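You operate a simulated robot arm through the tools that you are given. There is no shell and no other tool.

The job below is to be done with a simulated two-armed robot. You get a single attempt, and the scene is never put back.

## Task
Frost tonight: move the sill plants to the bench and shut the window.
Fine: shut the seed tray's vent too; plants upright; drop nothing. Set down upright: white pot plant, blue pot plant, orange pot plant.
Where things are to end (x, y in the base frame): white pot plant within 60 mm of [580, 290]; blue pot plant within 60 mm of [580, 150]; orange pot plant within 60 mm of [580, 10].

The check looks at the end state, three seconds after you hand in, the way a careful person would. Anything else that was tipped, shoved, dropped, spilled or broken makes it a failure.

## Robot
Two 7-joint arms with two-finger grippers on one trunk that stands fixed in place. Base frame: the origin is at the foot of the trunk, x ahead of it, y to its left, z up. Lengths are in mm, angles in rad, forces in N, time in s.
The left shoulder is at [31, 175, 1293], the right one opposite. With the tool pointing down near the work surface each hand reaches from about 100 to 580 mm from the base axis, measured 20 degrees to its own side. Payload 2.94 kg a hand.
Tool frame (each hand has its own): the origin (TCP) lies between the finger pads and is the grasp point; the fingertips stand 30 mm ahead of it; z points along the fingers, y is the line along which they close. The gripper opens to 138 mm; its body begins 109 mm behind the TCP.
Orientation is that of the tool frame in the base frame, as [roll, pitch, yaw] about the fixed x, y, z axes, in that order (R = Rz(yaw) Ry(pitch) Rx(roll)). With the fingers straight down and closing along the base's y, the tool's x points along the base's -x, its y along +y and its z along -z.

## Interface
- The arms move only by the tool arm_command. It takes "left_targets", "right_targets" or both (then of equal length, played together; a hand with none holds still); each is one flat list of numbers, 6 for each row, row after row: the shift along the tool's x, y, z in mm, then the turn, a rotation vector about the tool's x, y, z in rad. In form: [x, y, z, rx, ry, rz, x, y, z, rx, ry, rz, ...]. A call has 1 to 20 rows; each row shifts and turns the commanded pose from where the row before left it, along the tool's axes as they then stand. "left_jaw" and "right_jaw" are, for a hand that has rows, the closure, from 0 (fully open) to 1 (shut), set as the call begins (left out, the last holds). A row lasts 0.2 s, in which the tool goes at most 50 mm and 0.15 rad; a call with a longer step from one row to the next is refused whole, and so is a gripper value outside its range. Where a pose cannot be reached the arm comes as near as it can. A force on the tool above 50 N (or 10 N above the force at the start of the call, whichever is more), or a blocked arm, ends the call early, and 0.2 s more pass. The fingers move at their own pace (about 45 mm/s each) and stop on an object; they squeeze with about 36 N. The grip force told is the motor's: it shows also when the fingers shut on nothing. Time passes only in rows, and 0.2 s behind the last, so rows that do not move let the fingers close. The reply holds the time, the measured pose of the TCP, the force on the tool along the base axes, the opening and the grip force, in the units named above and with some noise, with the torque about the TCP (base axes, N m) and any sound that the robot's microphone picked up, and new pictures: "views" is both (left out), scene, wrist or none (wrist: the cameras of the hands that moved).
- Cameras (640 x 400 px; columns grow to the right, rows downward): "scene" is now at [76.9, 44.7, 1779.6]; the picture's right is [0.50, -0.86, 0.00], its down [-0.56, -0.33, -0.76] and it looks along [0.66, 0.38, -0.65] (base axes); focal length 274 px, centre (320, 200). "left" rides on the left gripper at [71, -19, -146] in its tool frame; the picture's right is [0.26, 0.97, 0.00], its down [-0.85, 0.23, -0.48] and it looks along [-0.46, 0.12, 0.88] (tool axes); focal length 280 px, centre (320, 200). "right" rides on the right gripper at [71, 19, -146] in its tool frame; the picture's right is [-0.26, 0.97, 0.00], its down [-0.85, -0.23, -0.48] and it looks along [-0.46, -0.12, 0.88] (tool axes); focal length 280 px, centre (320, 200). There is no depth. A picture from a camera that has moved, and an enlarged one, comes with that camera's place and axes in the base frame and with its lens.
- lift_body(by): moves the trunk up (or, below 0, down) by that many mm; the arms and the scene camera ride with it, the base frame stays. It gives what a move gives, with no picture.
- pan_tilt(pan, tilt): turns the head with the scene camera to pan (to the left, within 2.094 rad either way) and tilt (down, from -0.506 to 1.204), counted from straight ahead of the robot (the tilt from the chest, where the trunk bows). It gives what a move gives, and a new picture of the scene camera.
- inspect(camera, box): a new picture of the part [left, top, right, bottom] of that camera's present view, enlarged. No time passes.
- sign_off(): hands the job in; it is judged then, once.

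Places have to be worked out from the pictures, the camera data and where the tool is seen. Open the grippers and draw the arms clear of the work before you hand the job in, unless the task says otherwise.

The tools are called after ">>>" as a command line: name --argument value ..., lists and objects as JSON in quotes. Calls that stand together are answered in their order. arm_command: Moves the arms, as the interface text tells. Its arguments: {"type":"object","properties":{"left_targets":{"type":"array","items":{"type":"number"}},"left_jaw":{"type":"number"},"right_targets":{"type":"array","items":{"type":"number"}},"right_jaw":{"type":"number"},"views":{"type":"string","enum":["both","scene","wrist","none"]}},"required":[]} The other tools are called the same way: lift_body (by) moves the trunk up or down; pan_tilt (pan, tilt) turns the head that bears the scene camera; inspect (camera, box) takes an enlarged picture of a part of a camera's view; sign_off () hands the job in.

At the start:

```text
time_s: 0.0
left_ee_pos: [533.4, 470.1, 1514.9]
left_orientation: [-3.141, 0.001, -3.14]
left_contact_force: [0.4, -0.4, -1.1]
left_wrist_torque: [0.03, 0.06, -0.01]
left_gripper_width: 138.2
left_gripper_force: 0.0
right_ee_pos: [432.4, 11.4, 1575.1]
right_orientation: [3.14, 0.0, 3.141]
right_contact_force: [-0.6, -0.8, -0.3]
right_wrist_torque: [0.01, -0.01, 0.0]
right_gripper_width: 137.8
right_gripper_force: 0.1
trunk travel left (down, up): [-465.0, 269.0]
head pan, tilt (commanded): [0.527, 0.705]
```

scene: 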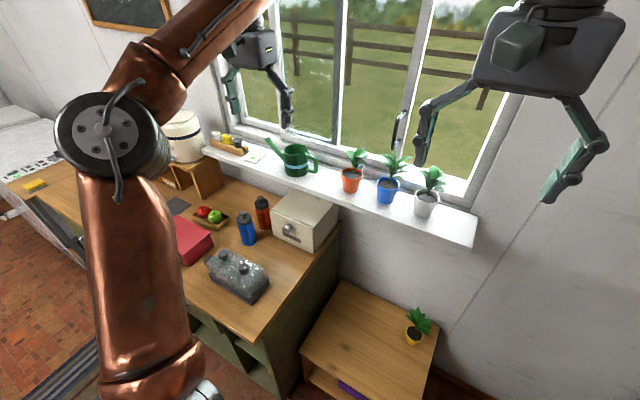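
right: 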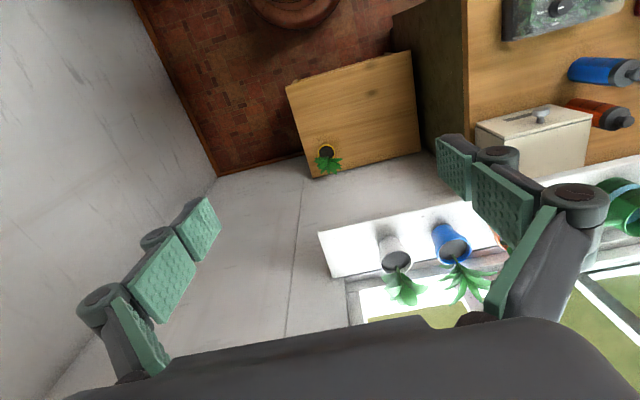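
left: 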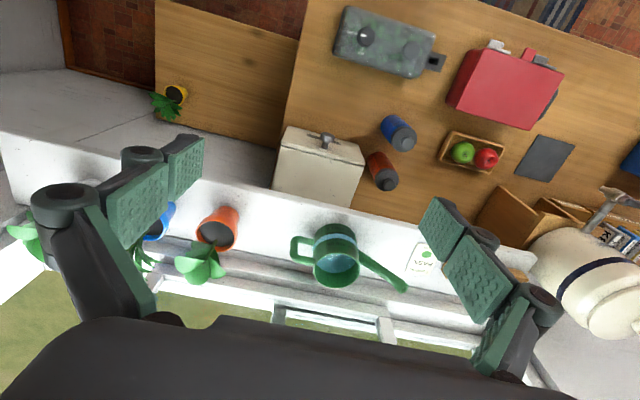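

I'll first look closer at the pictures to find the plants, the window sash, the seed tray with its vent, and the bench.

>>> inspect --camera "scene" --box '[180, 100, 500, 300]'

>>> inspect --camera "left" --box '[0, 100, 480, 400]'

>>> inspect --camera "left" --box '[320, 0, 640, 200]'

>>> inspect --camera "right" --box '[240, 40, 640, 340]'

>>> inspect --camera "scene" --box '[180, 220, 460, 400]'

```text
2.00 times, centred on (340, 200) of scene
camera zoom: at [76.9, 44.7, 1779.6], right [0.5, -0.86, 0.0], down [-0.56, -0.33, -0.76], along [0.66, 0.38, -0.65], focal length 548 px, centre (280, 200)
```

zoom: 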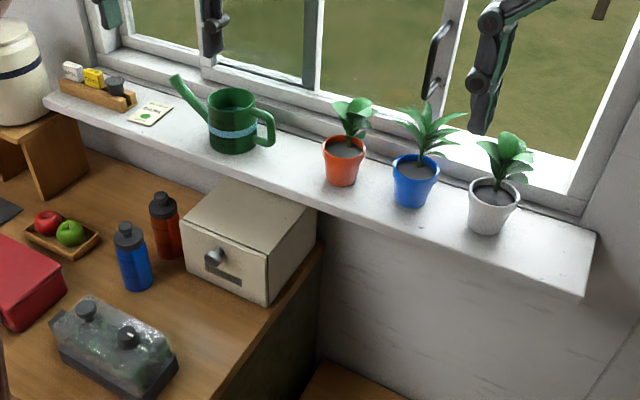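

```text
1.33 times, centred on (240, 250) of left
camera zoom: at [462.6, 452.2, 1660.2], right [-0.26, 0.96, 0.0], down [0.85, 0.23, 0.48], along [0.46, 0.12, -0.88], focal length 374 px, centre (427, 133)
```

zoom: 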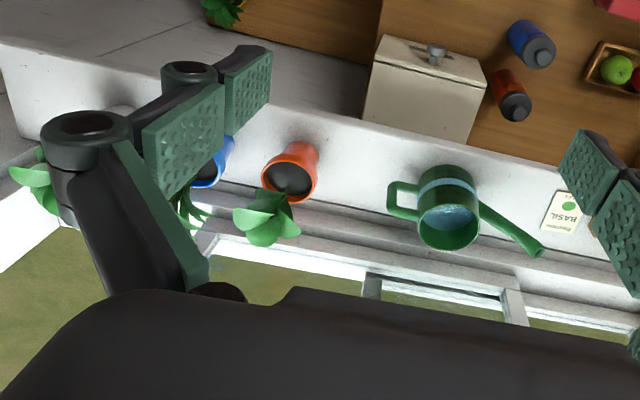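

```text
2.00 times, centred on (480, 100) of left
camera zoom: at [462.6, 452.2, 1660.2], right [-0.26, 0.96, 0.0], down [0.85, 0.23, 0.48], along [0.46, 0.12, -0.88], focal length 561 px, centre (0, 400)
```

zoom: 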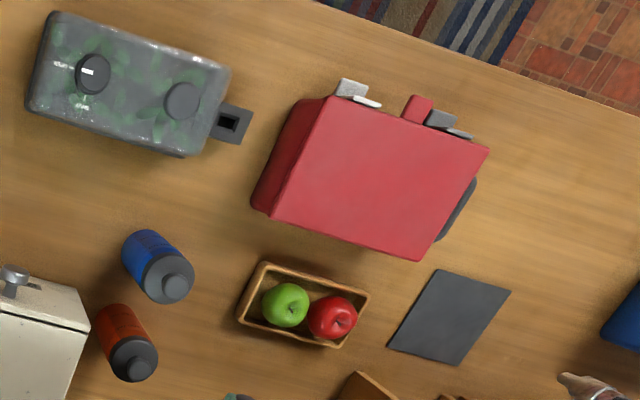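

```text
1.33 times, centred on (440, 190) of right
camera zoom: at [360.8, 30.6, 1721.6], right [0.26, 0.97, 0.0], down [0.85, -0.23, 0.48], along [0.46, -0.12, -0.88], focal length 374 px, centre (160, 213)
```

zoom: 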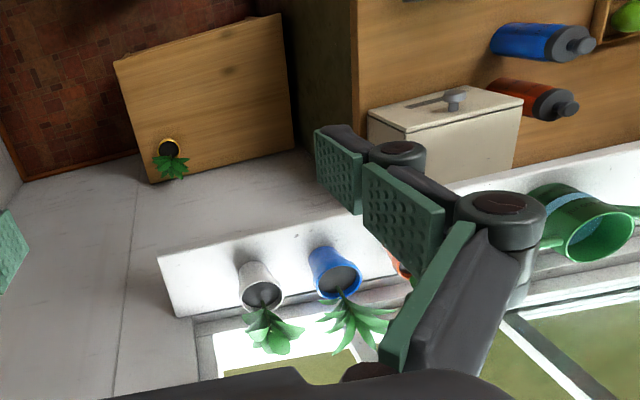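

```text
2.22 times, centred on (320, 310) of scene
camera zoom: at [76.9, 44.7, 1779.6], right [0.5, -0.86, 0.0], down [-0.56, -0.33, -0.76], along [0.66, 0.38, -0.65], focal length 609 px, centre (320, -44)
```

zoom: 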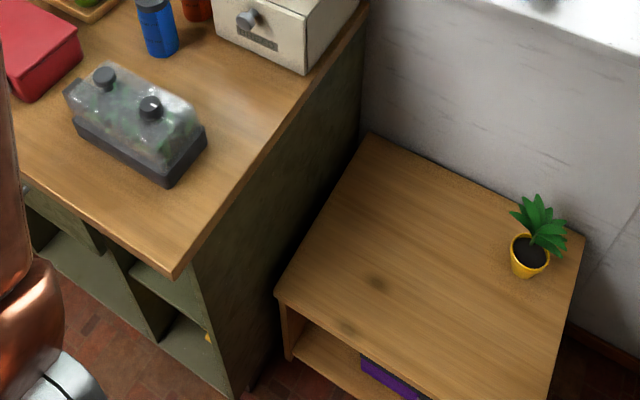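

The three sill pots appear at about x 800–815, y 345/205/90, and the low bench top near z 540 holds a yellow pot to avoid. I'll turn the head to study the window and the wider scene before moving.

>>> pan_tilt --pan 0.35 --tilt 0.25

>>> pan_tilt --pan 0.9 --tilt 0.6

```text
time_s: 0.9
left_ee_pos: [532.2, 470.2, 1514.0]
left_orientation: [3.141, -0.001, -3.139]
left_contact_force: [-0.2, 0.4, -0.4]
left_wrist_torque: [0.0, -0.02, 0.01]
left_gripper_width: 138.0
left_gripper_force: 0.0
right_ee_pos: [431.4, 12.5, 1575.7]
right_orientation: [3.14, 0.0, 3.141]
right_contact_force: [0.0, -0.3, -0.1]
right_wrist_torque: [-0.03, -0.02, -0.03]
right_gripper_width: 138.1
right_gripper_force: 0.0
trunk travel left (down, up): [-465.0, 269.0]
head pan, tilt (commanded): [0.351, 0.25]
camera scene: at [91.4, 34.2, 1820.8], right [0.34, -0.94, 0.0], down [-0.23, -0.09, -0.97], along [0.91, 0.33, -0.25], focal length 274 px, centre (320, 200)
```

scene: 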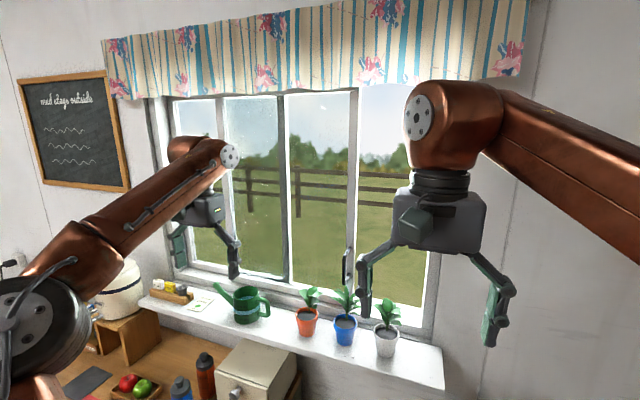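

```text
time_s: 1.9
left_ee_pos: [534.7, 470.7, 1514.1]
left_orientation: [3.142, -0.001, -3.139]
left_contact_force: [-0.2, 0.2, -0.2]
left_wrist_torque: [-0.01, 0.0, -0.01]
left_gripper_width: 138.2
left_gripper_force: 0.0
right_ee_pos: [431.6, 12.4, 1576.7]
right_orientation: [3.139, 0.001, 3.141]
right_contact_force: [0.2, -0.2, -0.2]
right_wrist_torque: [0.01, 0.0, 0.03]
right_gripper_width: 137.8
right_gripper_force: 0.1
trunk travel left (down, up): [-465.0, 269.0]
head pan, tilt (commanded): [0.901, 0.6]
camera scene: at [58.7, 71.2, 1788.7], right [0.78, -0.62, 0.0], down [-0.35, -0.44, -0.83], along [0.51, 0.65, -0.56], focal length 274 px, centre (320, 200)
```

scene: 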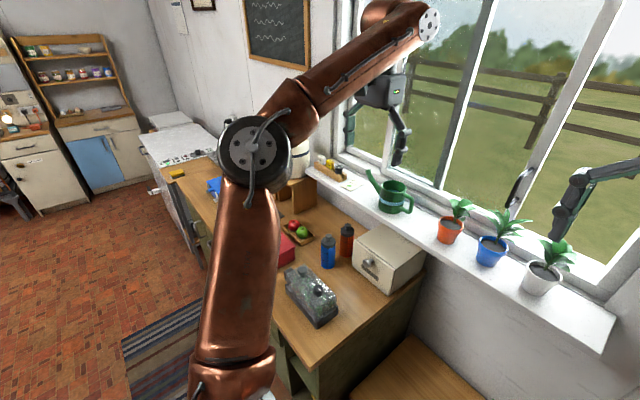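

The window looks like a sliding or hinged sash with a black handle on its right stile; I'll go back to the flat view and enlarge the window.

>>> pan_tilt --pan 0.35 --tilt 0.3

>>> inspect --camera "scene" --box '[140, 80, 300, 180]'

>>> inspect --camera "scene" --box '[270, 60, 450, 172]'

>>> inspect --camera "scene" --box '[270, 200, 450, 312]'

>>> inspect --camera "scene" --box '[130, 180, 310, 292]'

>>> inspect --camera "scene" --box '[10, 40, 150, 190]'

```text
time_s: 2.8
left_ee_pos: [533.7, 471.1, 1514.4]
left_orientation: [3.141, 0.001, -3.141]
left_contact_force: [-0.4, -1.0, 0.7]
left_wrist_torque: [-0.02, 0.05, 0.01]
left_gripper_width: 137.9
left_gripper_force: 0.1
right_ee_pos: [431.5, 11.4, 1576.2]
right_orientation: [3.139, 0.002, 3.141]
right_contact_force: [0.1, 0.2, -0.5]
right_wrist_torque: [-0.01, 0.02, 0.02]
right_gripper_width: 138.2
right_gripper_force: 0.1
trunk travel left (down, up): [-465.0, 269.0]
head pan, tilt (commanded): [0.351, 0.3]
camera scene: at [91.3, 34.2, 1816.1], right [0.34, -0.94, 0.0], down [-0.28, -0.1, -0.95], along [0.9, 0.33, -0.3], focal length 274 px, centre (320, 200)
```

scene: 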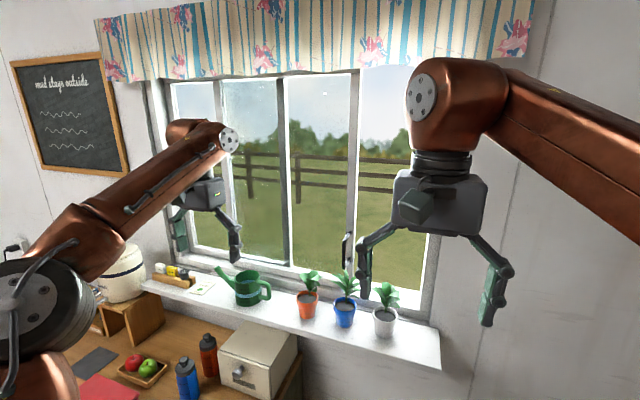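

```text
4.00 times, centred on (220, 130) of scene
camera zoom: at [91.3, 34.2, 1816.1], right [0.34, -0.94, 0.0], down [-0.28, -0.1, -0.95], along [0.9, 0.33, -0.3], focal length 1096 px, centre (720, 480)
```

zoom: 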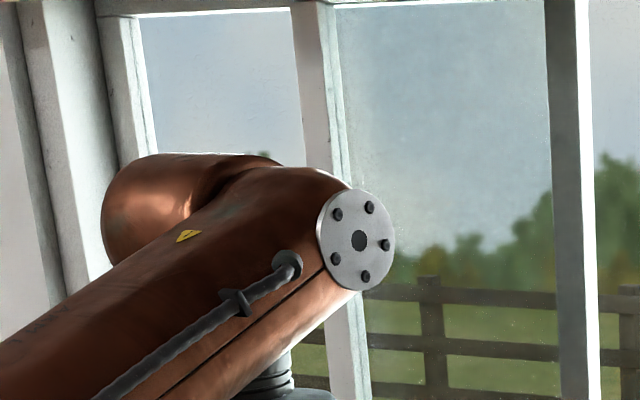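

```text
3.56 times, centred on (360, 116) of scene
camera zoom: at [91.3, 34.2, 1816.1], right [0.34, -0.94, 0.0], down [-0.28, -0.1, -0.95], along [0.9, 0.33, -0.3], focal length 974 px, centre (178, 499)
```

zoom: 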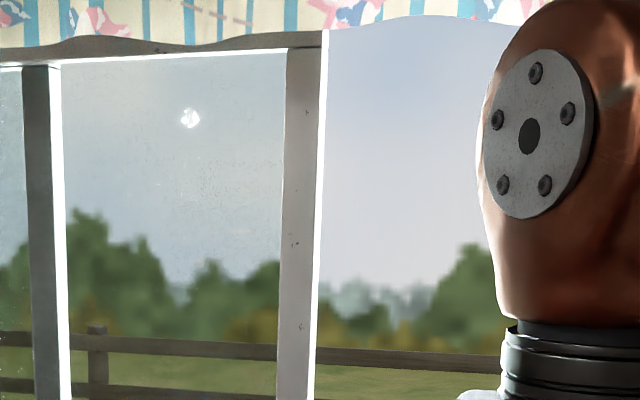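

```text
3.56 times, centred on (360, 256) of scene
camera zoom: at [91.3, 34.2, 1816.1], right [0.34, -0.94, 0.0], down [-0.28, -0.1, -0.95], along [0.9, 0.33, -0.3], focal length 974 px, centre (178, 1)
```

zoom: 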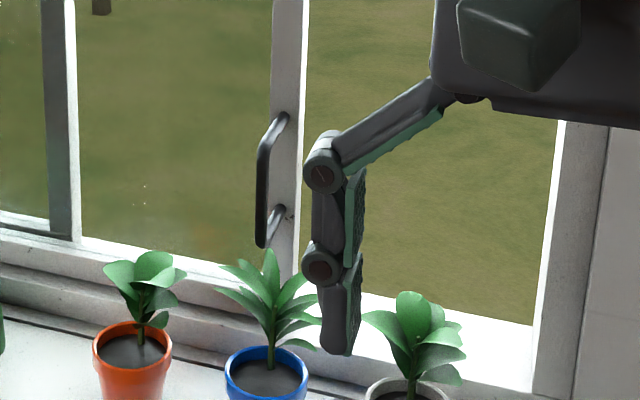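

```text
3.56 times, centred on (220, 236) of scene
camera zoom: at [91.3, 34.2, 1816.1], right [0.34, -0.94, 0.0], down [-0.28, -0.1, -0.95], along [0.9, 0.33, -0.3], focal length 974 px, centre (676, 72)
```

zoom: 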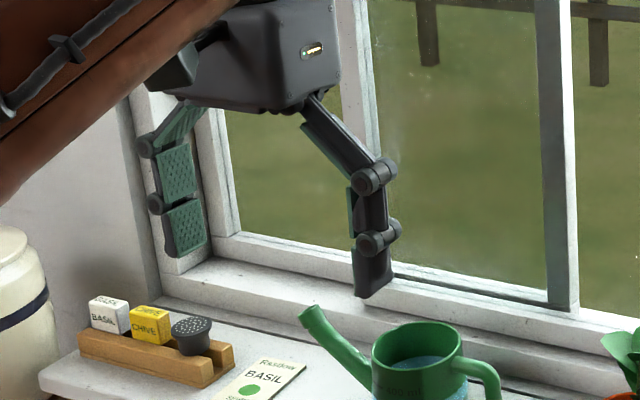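

```text
2.67 times, centred on (80, 115) of scene
camera zoom: at [91.3, 34.2, 1816.1], right [0.34, -0.94, 0.0], down [-0.28, -0.1, -0.95], along [0.9, 0.33, -0.3], focal length 731 px, centre (960, 427)
```

zoom: 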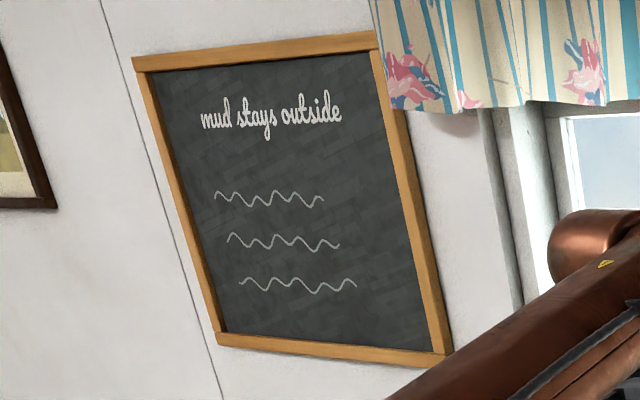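

The window is a horizontal slider: the sash with the black pull handle on its right stile must slide right (−y) about 220 mm to the right jamb. Next I look closely at the seed tray from the head camera.

>>> pan_tilt --pan 0.95 --tilt 0.9

>>> inspect --camera "scene" --box '[240, 130, 400, 230]'

>>> inspect --camera "left" --box '[310, 0, 470, 100]'

```text
time_s: 3.8
left_ee_pos: [534.9, 470.9, 1514.2]
left_orientation: [-3.141, 0.0, -3.14]
left_contact_force: [0.8, -0.1, 0.6]
left_wrist_torque: [0.01, 0.01, 0.01]
left_gripper_width: 138.1
left_gripper_force: 0.0
right_ee_pos: [432.1, 11.6, 1575.2]
right_orientation: [3.141, -0.001, 3.141]
right_contact_force: [0.5, -0.3, -0.1]
right_wrist_torque: [0.0, 0.02, 0.01]
right_gripper_width: 138.0
right_gripper_force: 0.1
trunk travel left (down, up): [-465.0, 269.0]
head pan, tilt (commanded): [0.949, 0.901]
camera scene: at [47.7, 63.4, 1763.9], right [0.81, -0.58, 0.0], down [-0.46, -0.64, -0.62], along [0.36, 0.51, -0.78], focal length 274 px, centre (320, 200)
```

scene: 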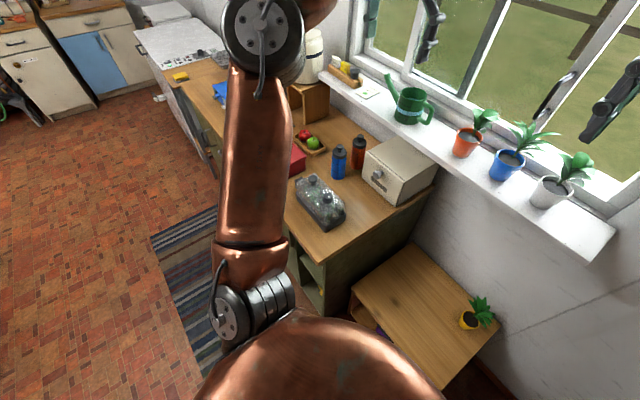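

```text
4.00 times, centred on (320, 180) of scene
camera zoom: at [47.7, 63.4, 1763.9], right [0.81, -0.58, 0.0], down [-0.46, -0.64, -0.62], along [0.36, 0.51, -0.78], focal length 1096 px, centre (320, 280)
```

zoom: 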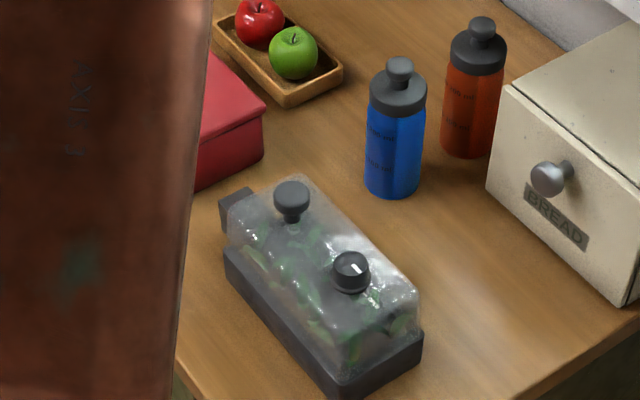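

```text
4.00 times, centred on (390, 50) of left
camera zoom: at [462.6, 452.3, 1660.2], right [-0.26, 0.96, 0.0], down [0.85, 0.23, 0.48], along [0.46, 0.12, -0.88], focal length 1122 px, centre (40, 800)
```

zoom: 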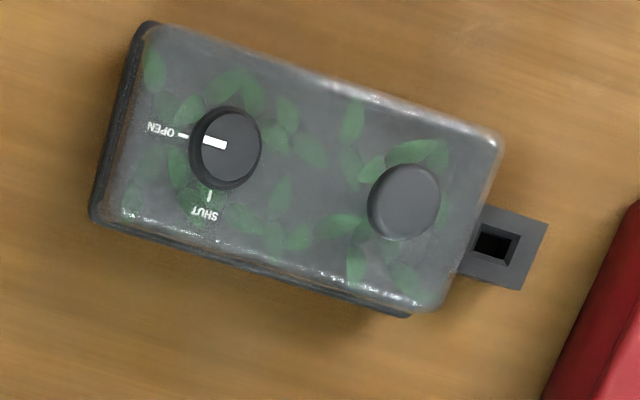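

The tray's vent is the right-hand knob (pointer on OPEN, must turn 90° counter-clockwise seen from above to SHUT, at about [421, 536, 1020]). I'll start with it, bringing the left hand above it in a cautious first stage.

>>> arm_command --left_targets '[12, 6.6, 30, 0, 0, 0, 12, 6.6, 30, 0, 0, 0, 12, 6.6, 30, 0, 0, 0, 12, 6.6, 30, 0, 0, 0, 12, 6.6, 30, 0, 0, 0, 12, 6.6, 30, 0, 0, 0, 12, 6.6, 30, 0, 0, 0, 12, 6.6, 30, 0, 0, 0, 12, 6.6, 30, 0, 0, 0, 5, 6.6, 30, 0, 0, 0]' --left_jaw 0.45 --views "both"

```text
time_s: 6.0
left_ee_pos: [421.5, 534.2, 1213.0]
left_orientation: [3.141, 0.001, -3.14]
left_contact_force: [0.5, 0.6, -0.5]
left_wrist_torque: [0.0, 0.01, 0.0]
left_gripper_width: 75.7
left_gripper_force: 0.0
right_ee_pos: [432.0, 12.5, 1576.0]
right_orientation: [3.139, 0.0, -3.141]
right_contact_force: [-0.7, -0.3, 0.4]
right_wrist_torque: [-0.01, 0.01, 0.01]
right_gripper_width: 138.3
right_gripper_force: 0.0
trunk travel left (down, up): [-465.0, 269.0]
head pan, tilt (commanded): [0.949, 0.901]
camera scene: at [47.8, 64.2, 1763.8], right [0.81, -0.58, 0.0], down [-0.46, -0.64, -0.62], along [0.36, 0.5, -0.78], focal length 274 px, centre (320, 200)
camera left: at [349.8, 516.1, 1358.8], right [-0.26, 0.96, 0.0], down [0.85, 0.23, 0.48], along [0.46, 0.12, -0.88], focal length 280 px, centre (320, 200)
```

scene: 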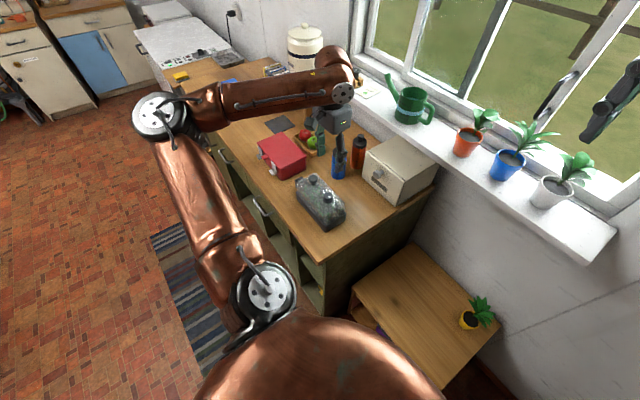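
left: 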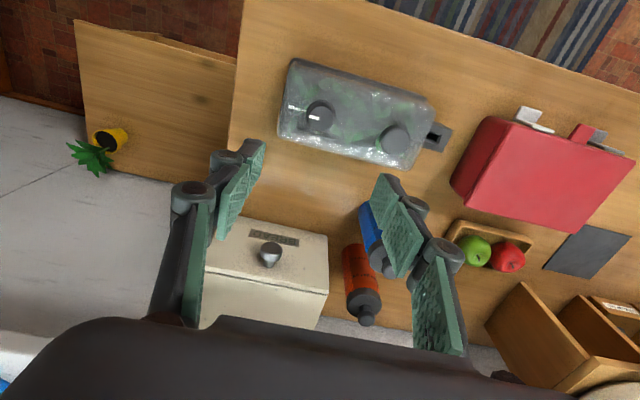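

The knob now shows close to straight ahead of the wrist camera; triangulated it is at about [421, 535, 1015]. I'll enlarge it and test in the air that the wrist can turn 90° about the vertical.

>>> inspect --camera "left" --box '[260, 50, 460, 175]'

>>> arm_command --left_targets '[0, 0, 0, 0, 0, -0.14, 0, 0, 0, 0, 0, -0.14, 0, 0, 0, 0, 0, -0.14, 0, 0, 0, 0, 0, -0.14, 0, 0, 0, 0, 0, -0.14, 0, 0, 0, 0, 0, -0.14, 0, 0, 0, 0, 0, -0.14, 0, 0, 0, 0, 0, -0.14, 0, 0, 0, 0, 0, -0.14, 0, 0, 0, 0, 0, -0.14, 0, 0, 0, 0, 0, -0.14, 0, 0, 0, 0, 0, -0.14]' --views "both"

```text
3.20 times, centred on (360, 112) of left
camera zoom: at [349.8, 516.1, 1358.8], right [-0.26, 0.96, 0.0], down [0.85, 0.23, 0.48], along [0.46, 0.12, -0.88], focal length 897 px, centre (192, 480)
```

zoom: 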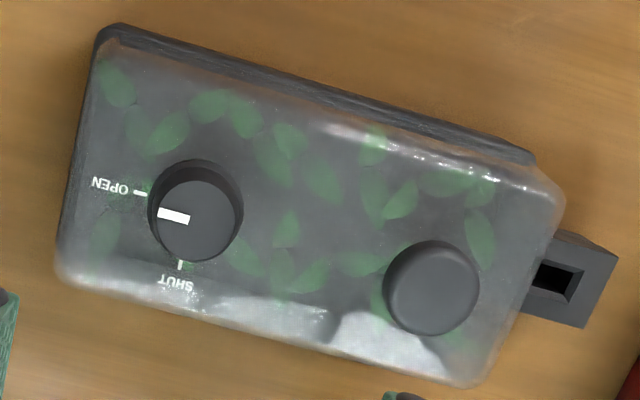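

```text
time_s: 8.6
left_ee_pos: [422.3, 535.6, 1215.1]
left_orientation: [3.141, 0.001, -1.457]
left_contact_force: [0.7, 0.1, -0.1]
left_wrist_torque: [0.0, 0.0, 0.01]
left_gripper_width: 75.9
left_gripper_force: 0.2
right_ee_pos: [430.9, 11.4, 1575.2]
right_orientation: [3.14, 0.001, -3.139]
right_contact_force: [0.6, 0.1, -0.2]
right_wrist_torque: [0.0, 0.0, 0.02]
right_gripper_width: 137.9
right_gripper_force: 0.0
trunk travel left (down, up): [-465.0, 269.0]
head pan, tilt (commanded): [0.949, 0.901]
camera scene: at [47.5, 63.6, 1763.9], right [0.81, -0.58, 0.0], down [-0.46, -0.64, -0.62], along [0.36, 0.5, -0.78], focal length 274 px, centre (320, 200)
camera left: at [447.8, 468.4, 1360.9], right [-0.93, -0.37, 0.0], down [-0.32, 0.82, 0.48], along [-0.18, 0.44, -0.88], focal length 280 px, centre (320, 200)
```

scene: 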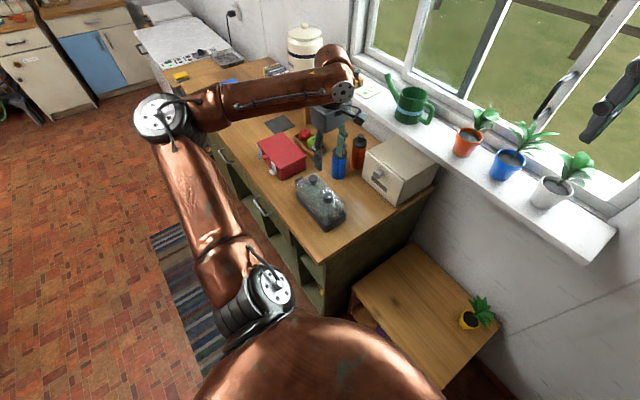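
left: 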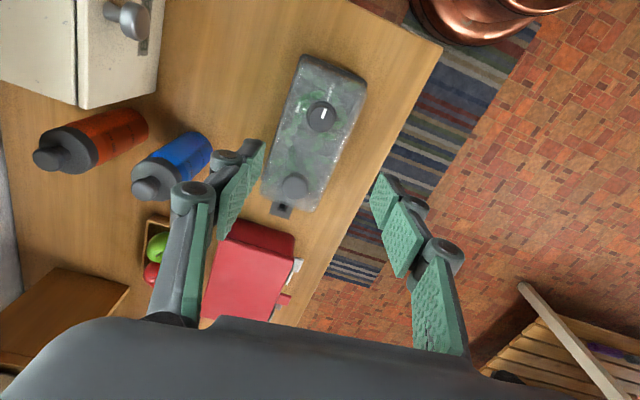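

The wrist turns the full 90° freely, and two views agree the knob top is at about [420.7, 534.8, 1013], roughly 30 mm wide. I'll turn back, narrow the fingers to about 45 mm and descend to a hover just above the knob.

>>> arm_command --left_targets '[0, 0, 12, 0, 0, 0.14, 0, 0, 12, 0, 0, 0.14, 0, 0, 12, 0, 0, 0.14, 0, 0, 12, 0, 0, 0.14, 0, 0, 12, 0, 0, 0.14, 0, 0, 12, 0, 0, 0.14, 0, 0, 12, 0, 0, 0.14, 0, 0, 12, 0, 0, 0.14, 0, 0, 12, 0, 0, 0.14, 0, 0, 12, 0, 0, 0.14, 0, 0, 6, 0, 0, 0.14, 0, 0, 6, 0, 0, 0.14]' --left_jaw 0.66 --views "both"

>>> inspect --camera "left" --box '[200, 60, 440, 210]'

```text
time_s: 11.2
left_ee_pos: [421.2, 536.2, 1082.9]
left_orientation: [-3.139, 0.0, 3.141]
left_contact_force: [0.0, 0.6, -0.4]
left_wrist_torque: [0.01, -0.02, -0.01]
left_gripper_width: 47.0
left_gripper_force: 0.0
right_ee_pos: [431.8, 12.8, 1575.1]
right_orientation: [3.14, -0.001, -3.142]
right_contact_force: [-0.4, 0.7, 0.4]
right_wrist_torque: [0.02, -0.01, 0.0]
right_gripper_width: 138.0
right_gripper_force: 0.1
trunk travel left (down, up): [-465.0, 269.0]
head pan, tilt (commanded): [0.949, 0.901]
camera scene: at [47.5, 63.7, 1763.9], right [0.81, -0.58, 0.0], down [-0.46, -0.64, -0.62], along [0.36, 0.5, -0.78], focal length 274 px, centre (320, 200)
camera left: at [349.4, 517.8, 1228.3], right [-0.26, 0.97, 0.0], down [0.85, 0.23, 0.48], along [0.46, 0.12, -0.88], focal length 280 px, centre (320, 200)
```

scene: 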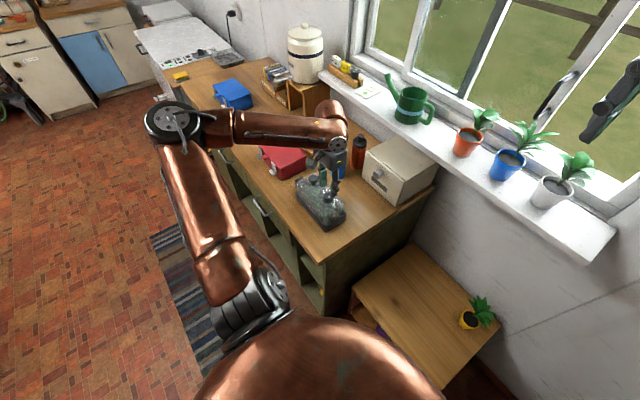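
left: 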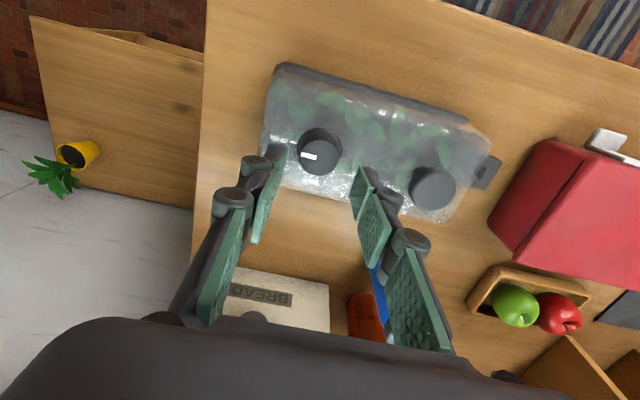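

```text
2.67 times, centred on (320, 135) of left
camera zoom: at [349.4, 517.8, 1228.3], right [-0.26, 0.97, 0.0], down [0.85, 0.23, 0.48], along [0.46, 0.12, -0.88], focal length 748 px, centre (320, 373)
```

zoom: 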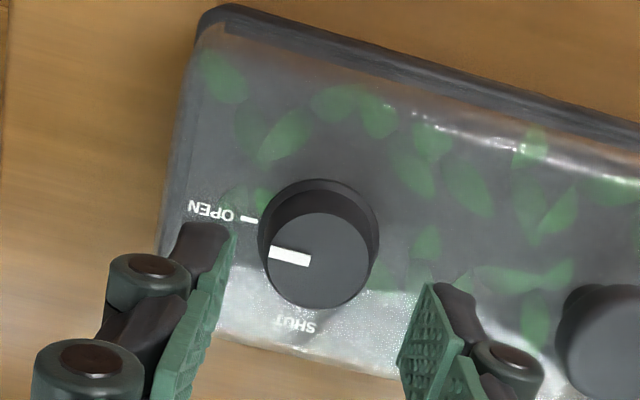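

The knob is centred between the fingertips within ~2 mm. I lower 40 mm slowly so the tips come around the knob, stopping on any force.

>>> arm_command --left_targets '[-1, 1, 10, 0, 0, 0, 0, 0, 10, 0, 0, 0, 0, 0, 8, 0, 0, 0, 0, 0, 7, 0, 0, 0, 0, 0, 5, 0, 0, 0]' --views "wrist"

>>> inspect --camera "left" --box '[200, 90, 440, 240]'

>>> inspect --camera "scene" --box '[270, 130, 390, 240]'

```text
time_s: 12.4
left_ee_pos: [421.1, 537.5, 1040.9]
left_orientation: [-3.141, 0.001, -3.14]
left_contact_force: [0.3, -0.1, -0.5]
left_wrist_torque: [0.02, 0.02, -0.01]
left_gripper_width: 46.9
left_gripper_force: 0.0
right_ee_pos: [432.9, 12.5, 1575.9]
right_orientation: [3.14, 0.0, 3.141]
right_contact_force: [-0.5, 0.4, 0.7]
right_wrist_torque: [-0.01, -0.01, 0.0]
right_gripper_width: 138.0
right_gripper_force: 0.0
trunk travel left (down, up): [-465.0, 269.0]
head pan, tilt (commanded): [0.949, 0.901]
camera left: at [349.8, 518.7, 1187.2], right [-0.26, 0.96, 0.0], down [0.85, 0.23, 0.48], along [0.46, 0.12, -0.88], focal length 280 px, centre (320, 200)
```

left: 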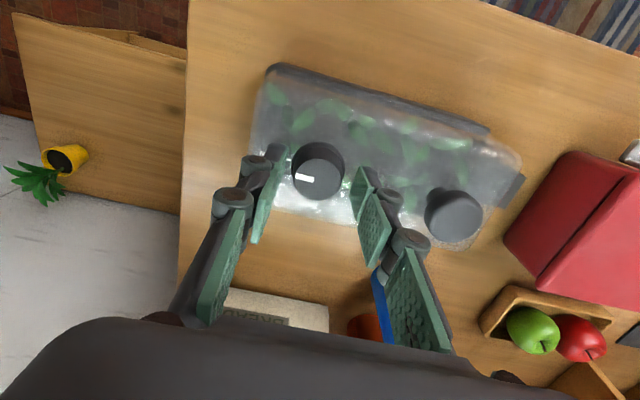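

```text
2.67 times, centred on (320, 165) of left
camera zoom: at [349.8, 518.7, 1187.2], right [-0.26, 0.96, 0.0], down [0.85, 0.23, 0.48], along [0.46, 0.12, -0.88], focal length 748 px, centre (320, 293)
```

zoom: 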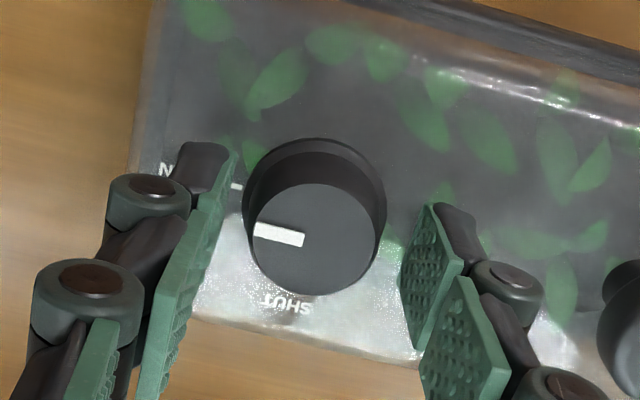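

```text
3.64 times, centred on (330, 185) of scene
camera zoom: at [47.6, 63.6, 1763.9], right [0.81, -0.58, 0.0], down [-0.46, -0.64, -0.62], along [0.36, 0.5, -0.78], focal length 997 px, centre (284, 254)
```

zoom: 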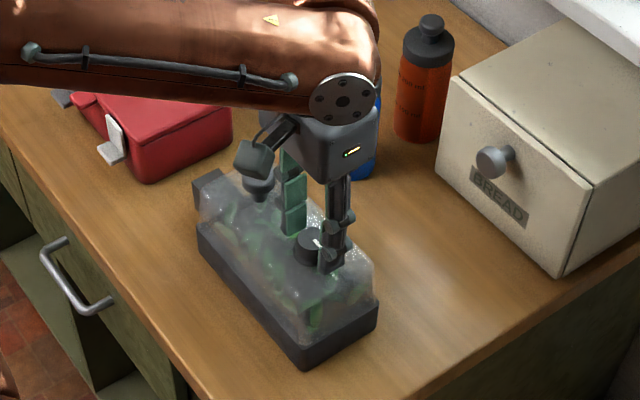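

The fingertips stand around the knob with about 14 mm overlap (lid top near z 998). I lower 4 mm more and close on the knob with dwell rows.

>>> arm_command --left_targets '[0, 0, 4, 0, 0, 0]' --views "none"

>>> arm_command --left_targets '[0, 0, 0, 0, 0, 0, 0, 0, 0, 0, 0, 0, 0, 0, 0, 0, 0, 0, 0, 0, 0, 0, 0, 0]' --left_jaw 0.85 --views "wrist"

```text
time_s: 12.8
left_ee_pos: [420.9, 536.5, 1037.3]
left_orientation: [-3.141, -0.001, -3.139]
left_contact_force: [0.3, -0.4, 0.1]
left_wrist_torque: [-0.01, 0.0, -0.01]
left_gripper_width: 46.9
left_gripper_force: 0.1
right_ee_pos: [431.5, 12.1, 1576.1]
right_orientation: [3.14, -0.001, 3.141]
right_contact_force: [-0.7, -1.0, -0.4]
right_wrist_torque: [-0.02, 0.04, 0.02]
right_gripper_width: 138.1
right_gripper_force: 0.0
trunk travel left (down, up): [-465.0, 269.0]
head pan, tilt (commanded): [0.949, 0.901]
```

```text
time_s: 13.8
left_ee_pos: [421.8, 537.4, 1038.3]
left_orientation: [3.141, 0.0, -3.14]
left_contact_force: [0.6, -0.6, 0.4]
left_wrist_torque: [-0.06, -0.04, 0.0]
left_gripper_width: 31.1
left_gripper_force: 36.0
right_ee_pos: [431.6, 11.9, 1575.9]
right_orientation: [3.141, -0.001, -3.141]
right_contact_force: [0.2, 0.7, -0.5]
right_wrist_torque: [0.0, -0.01, -0.01]
right_gripper_width: 137.7
right_gripper_force: 0.0
trunk travel left (down, up): [-465.0, 269.0]
head pan, tilt (commanded): [0.949, 0.901]
camera left: at [350.8, 518.3, 1183.7], right [-0.26, 0.96, 0.0], down [0.85, 0.23, 0.48], along [0.46, 0.12, -0.88], focal length 280 px, centre (320, 200)
```

left: 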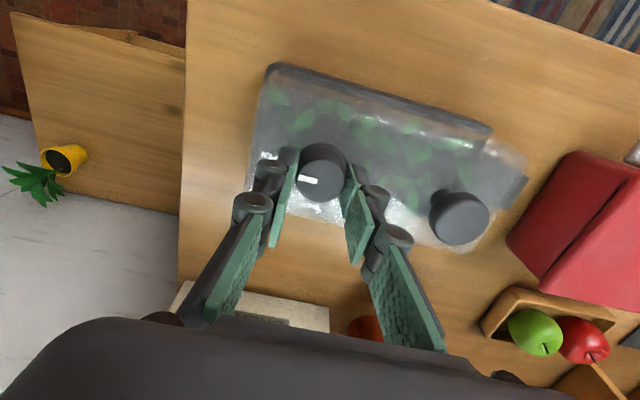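

The knob is gripped (31 mm, 36 N). Now I turn it 0.8 rad counter-clockwise seen from above (−z about the tool) and look.

>>> arm_command --left_targets '[0, 0, 0, 0, 0, -0.1, 0, 0, 0, 0, 0, -0.1, 0, 0, 0, 0, 0, -0.1, 0, 0, 0, 0, 0, -0.1, 0, 0, 0, 0, 0, -0.1, 0, 0, 0, 0, 0, -0.1, 0, 0, 0, 0, 0, -0.1, 0, 0, 0, 0, 0, -0.1]' --views "wrist"

>>> inspect --camera "left" --box '[200, 90, 440, 240]'

```text
time_s: 15.6
left_ee_pos: [421.0, 537.6, 1039.0]
left_orientation: [-3.14, 0.0, -2.337]
left_contact_force: [0.2, 0.2, -0.2]
left_wrist_torque: [-0.07, -0.06, 0.04]
left_gripper_width: 31.2
left_gripper_force: 36.1
right_ee_pos: [432.2, 11.5, 1575.3]
right_orientation: [3.138, 0.001, -3.141]
right_contact_force: [-0.9, 0.4, 0.1]
right_wrist_torque: [0.02, 0.02, -0.04]
right_gripper_width: 138.0
right_gripper_force: 0.0
trunk travel left (down, up): [-465.0, 269.0]
head pan, tilt (commanded): [0.949, 0.901]
camera left: at [385.8, 474.4, 1184.5], right [-0.88, 0.48, 0.0], down [0.42, 0.77, 0.48], along [0.23, 0.42, -0.88], focal length 280 px, centre (320, 200)
```

left: 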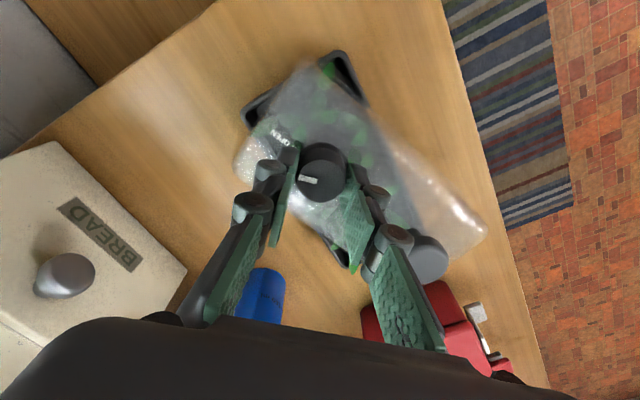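

```text
2.67 times, centred on (320, 165) of left
camera zoom: at [385.8, 474.4, 1184.5], right [-0.88, 0.48, 0.0], down [0.42, 0.77, 0.48], along [0.23, 0.42, -0.88], focal length 748 px, centre (320, 293)
```

zoom: 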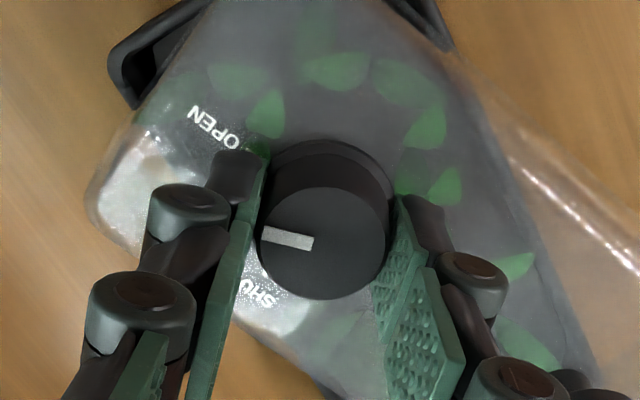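

The pointer has turned relative to the labels, but the lid looks rotated relative to the tray base. I need to look at it closely before going on.

>>> inspect --camera "scene" --box '[270, 130, 390, 240]'

>>> inspect --camera "left" --box '[200, 20, 520, 300]'

```text
3.64 times, centred on (330, 185) of scene
camera zoom: at [47.6, 63.8, 1763.8], right [0.81, -0.58, 0.0], down [-0.46, -0.64, -0.62], along [0.36, 0.5, -0.78], focal length 997 px, centre (284, 254)
```

zoom: 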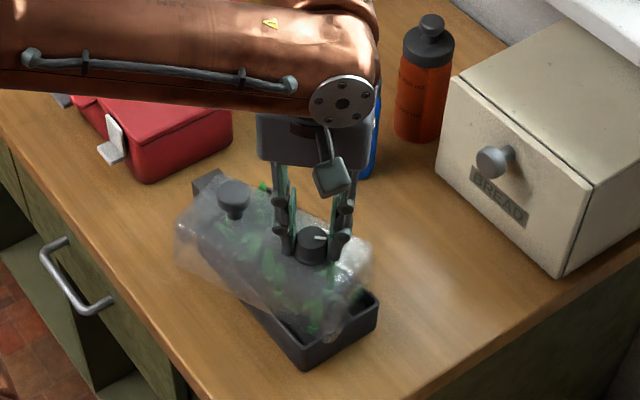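

```text
1.43 times, centred on (360, 160) of left
camera zoom: at [385.8, 474.4, 1184.5], right [-0.88, 0.48, 0.0], down [0.42, 0.77, 0.48], along [0.23, 0.42, -0.88], focal length 401 px, centre (263, 257)
```

zoom: 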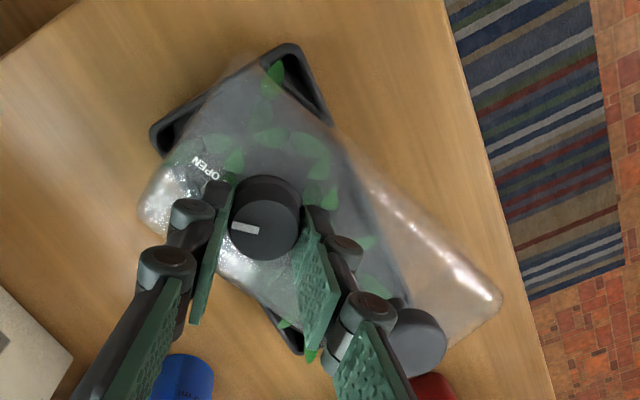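

The loose lid (about 21°) turned along with the knob and is now out of its seat. I'll turn back gently in small steps so that the lid follows back onto its base, watching how it splits between knob and lid.

>>> arm_command --left_targets '[0, 0, 0, 0, 0, 0.08, 0, 0, 0, 0, 0, 0.08, 0, 0, 0, 0, 0, 0.08, 0, 0, 0, 0, 0, 0.08]' --views "wrist"

>>> inspect --camera "left" --box '[200, 20, 520, 300]'

>>> inspect --camera "scene" --box '[270, 130, 390, 240]'

```text
time_s: 16.6
left_ee_pos: [422.3, 537.1, 1038.6]
left_orientation: [-3.14, 0.0, -2.658]
left_contact_force: [0.2, 0.5, 0.3]
left_wrist_torque: [-0.09, -0.04, 0.01]
left_gripper_width: 31.1
left_gripper_force: 35.8
right_ee_pos: [431.2, 12.1, 1575.5]
right_orientation: [3.139, 0.001, 3.14]
right_contact_force: [-0.7, -0.2, -0.4]
right_wrist_torque: [0.02, -0.02, 0.03]
right_gripper_width: 138.1
right_gripper_force: 0.0
trunk travel left (down, up): [-465.0, 269.0]
head pan, tilt (commanded): [0.949, 0.901]
camera left: at [367.8, 489.1, 1184.3], right [-0.68, 0.73, 0.0], down [0.65, 0.6, 0.48], along [0.35, 0.32, -0.88], focal length 280 px, centre (320, 200)
```

left: 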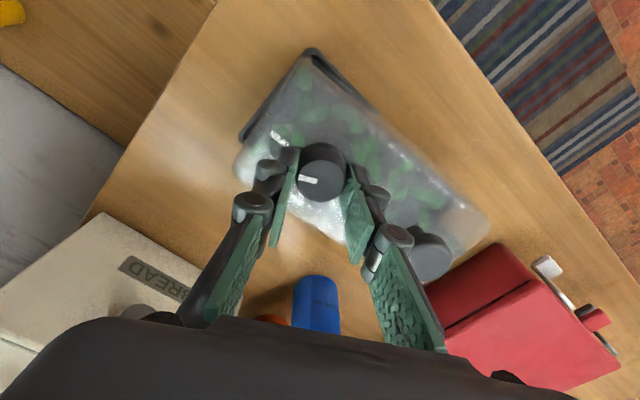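

```text
1.43 times, centred on (360, 160) of left
camera zoom: at [367.8, 489.1, 1184.3], right [-0.68, 0.73, 0.0], down [0.65, 0.6, 0.48], along [0.35, 0.32, -0.88], focal length 401 px, centre (263, 257)
```

zoom: 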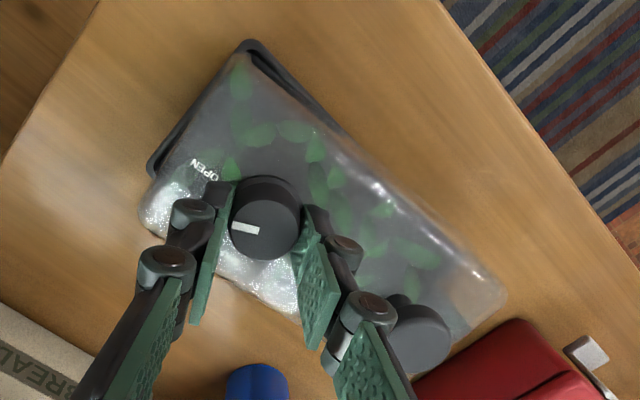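

```text
3.64 times, centred on (330, 185) of scene
camera zoom: at [47.7, 63.8, 1763.8], right [0.81, -0.58, 0.0], down [-0.46, -0.64, -0.62], along [0.36, 0.5, -0.78], focal length 997 px, centre (284, 254)
```

zoom: 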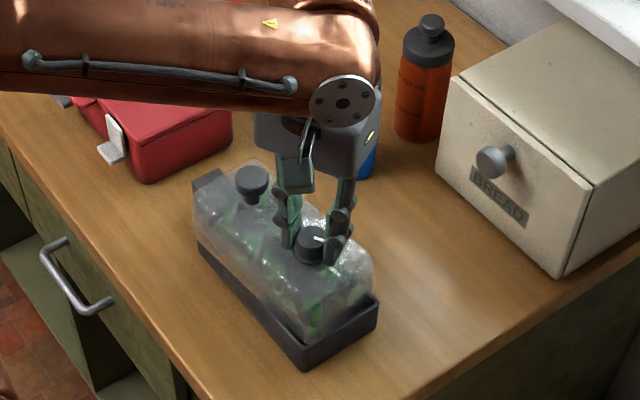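

The lid follows the hand on the way back and is now within about 4° of its base, with the knob left about a quarter turned. I turn back 0.07 rad more to align the lid and check.

>>> arm_command --left_targets '[0, 0, 0, 0, 0, 0.035, 0, 0, 0, 0, 0, 0.035]' --views "wrist"

>>> inspect --camera "left" --box '[200, 20, 520, 300]'

>>> inspect --camera "scene" --box '[285, 160, 365, 235]'

```text
time_s: 17.2
left_ee_pos: [420.4, 536.7, 1038.4]
left_orientation: [3.141, -0.002, -2.73]
left_contact_force: [0.1, 1.0, -0.1]
left_wrist_torque: [0.17, 0.06, -0.01]
left_gripper_width: 31.0
left_gripper_force: 35.8
right_ee_pos: [432.0, 12.2, 1576.1]
right_orientation: [3.14, 0.001, -3.141]
right_contact_force: [0.8, -1.4, -0.5]
right_wrist_torque: [-0.01, -0.02, 0.01]
right_gripper_width: 138.0
right_gripper_force: 0.0
trunk travel left (down, up): [-465.0, 269.0]
head pan, tilt (commanded): [0.949, 0.901]
camera left: at [364.2, 492.1, 1184.0], right [-0.63, 0.78, 0.0], down [0.69, 0.55, 0.48], along [0.37, 0.3, -0.88], focal length 280 px, centre (320, 200)
```

left: 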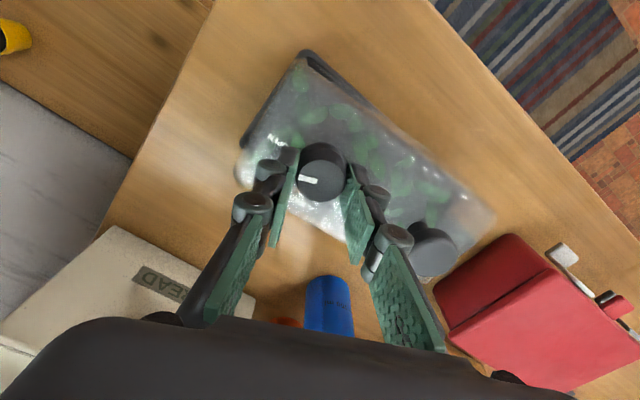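

```text
1.43 times, centred on (360, 160) of left
camera zoom: at [364.2, 492.1, 1184.0], right [-0.63, 0.78, 0.0], down [0.69, 0.55, 0.48], along [0.37, 0.3, -0.88], focal length 401 px, centre (263, 257)
```

zoom: 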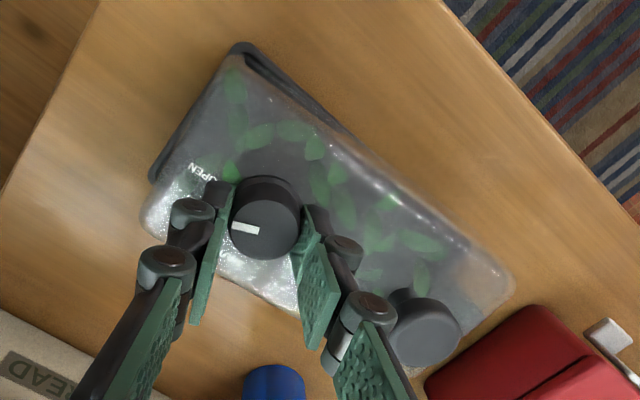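

```text
5.33 times, centred on (325, 198) of scene
camera zoom: at [47.5, 63.6, 1763.9], right [0.81, -0.58, 0.0], down [-0.46, -0.64, -0.62], along [0.36, 0.5, -0.78], focal length 1462 px, centre (293, 213)
```

zoom: 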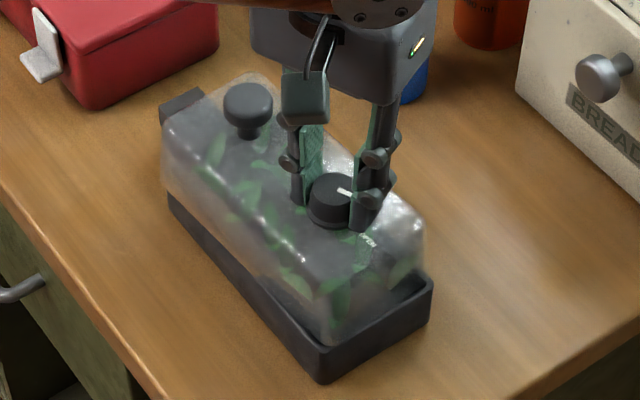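

The base hasn't moved and the lid is almost seated; its handle knob is still about 4 mm to the −x side, so I turn back another 0.035 rad and then press down lightly to reseat it.

>>> arm_command --left_targets '[0, 0, 0, 0, 0, 0.02, 0, 0, 0, 0, 0, 0.02, 0, 0, 1, 0, 0, 0, 0, 0, 1, 0, 0, 0]' --views "wrist"

>>> inspect --camera "left" --box '[200, 20, 520, 300]'

>>> inspect --camera "scene" --box '[285, 160, 365, 235]'

```text
time_s: 18.2
left_ee_pos: [422.4, 537.2, 1037.1]
left_orientation: [3.141, 0.001, -2.769]
left_contact_force: [-0.2, -0.6, 13.7]
left_wrist_torque: [-0.29, 0.73, 0.0]
left_gripper_width: 31.5
left_gripper_force: 36.5
right_ee_pos: [430.2, 10.7, 1576.2]
right_orientation: [3.14, 0.002, -3.141]
right_contact_force: [0.4, -0.1, -0.5]
right_wrist_torque: [0.0, 0.02, 0.05]
right_gripper_width: 138.0
right_gripper_force: 0.1
trunk travel left (down, up): [-465.0, 269.0]
head pan, tilt (commanded): [0.949, 0.901]
camera left: at [362.1, 494.2, 1183.6], right [-0.59, 0.8, 0.0], down [0.71, 0.52, 0.48], along [0.38, 0.28, -0.88], focal length 280 px, centre (320, 200)
```

left: 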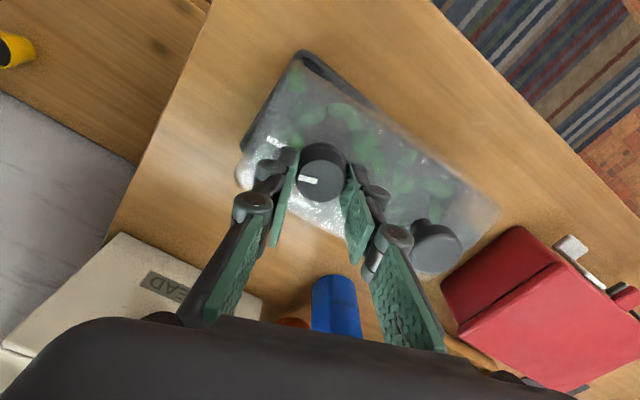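

```text
1.43 times, centred on (360, 160) of left
camera zoom: at [362.1, 494.2, 1183.6], right [-0.59, 0.8, 0.0], down [0.71, 0.52, 0.48], along [0.38, 0.28, -0.88], focal length 401 px, centre (263, 257)
```

zoom: 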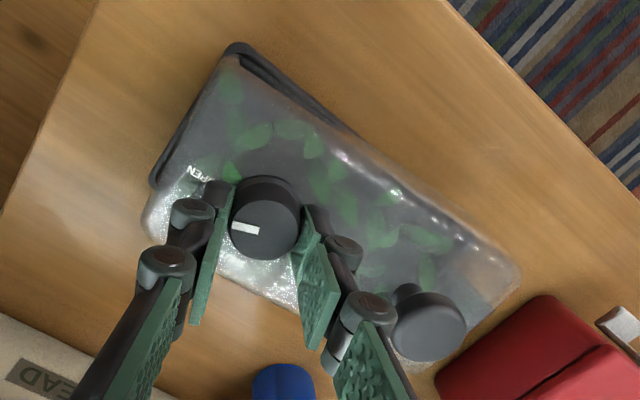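

```text
5.33 times, centred on (325, 198) of scene
camera zoom: at [46.6, 62.2, 1764.1], right [0.81, -0.58, 0.0], down [-0.46, -0.64, -0.62], along [0.36, 0.51, -0.78], focal length 1462 px, centre (293, 213)
```

zoom: 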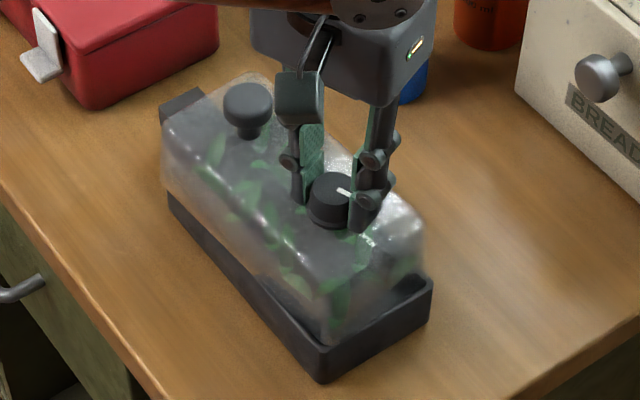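

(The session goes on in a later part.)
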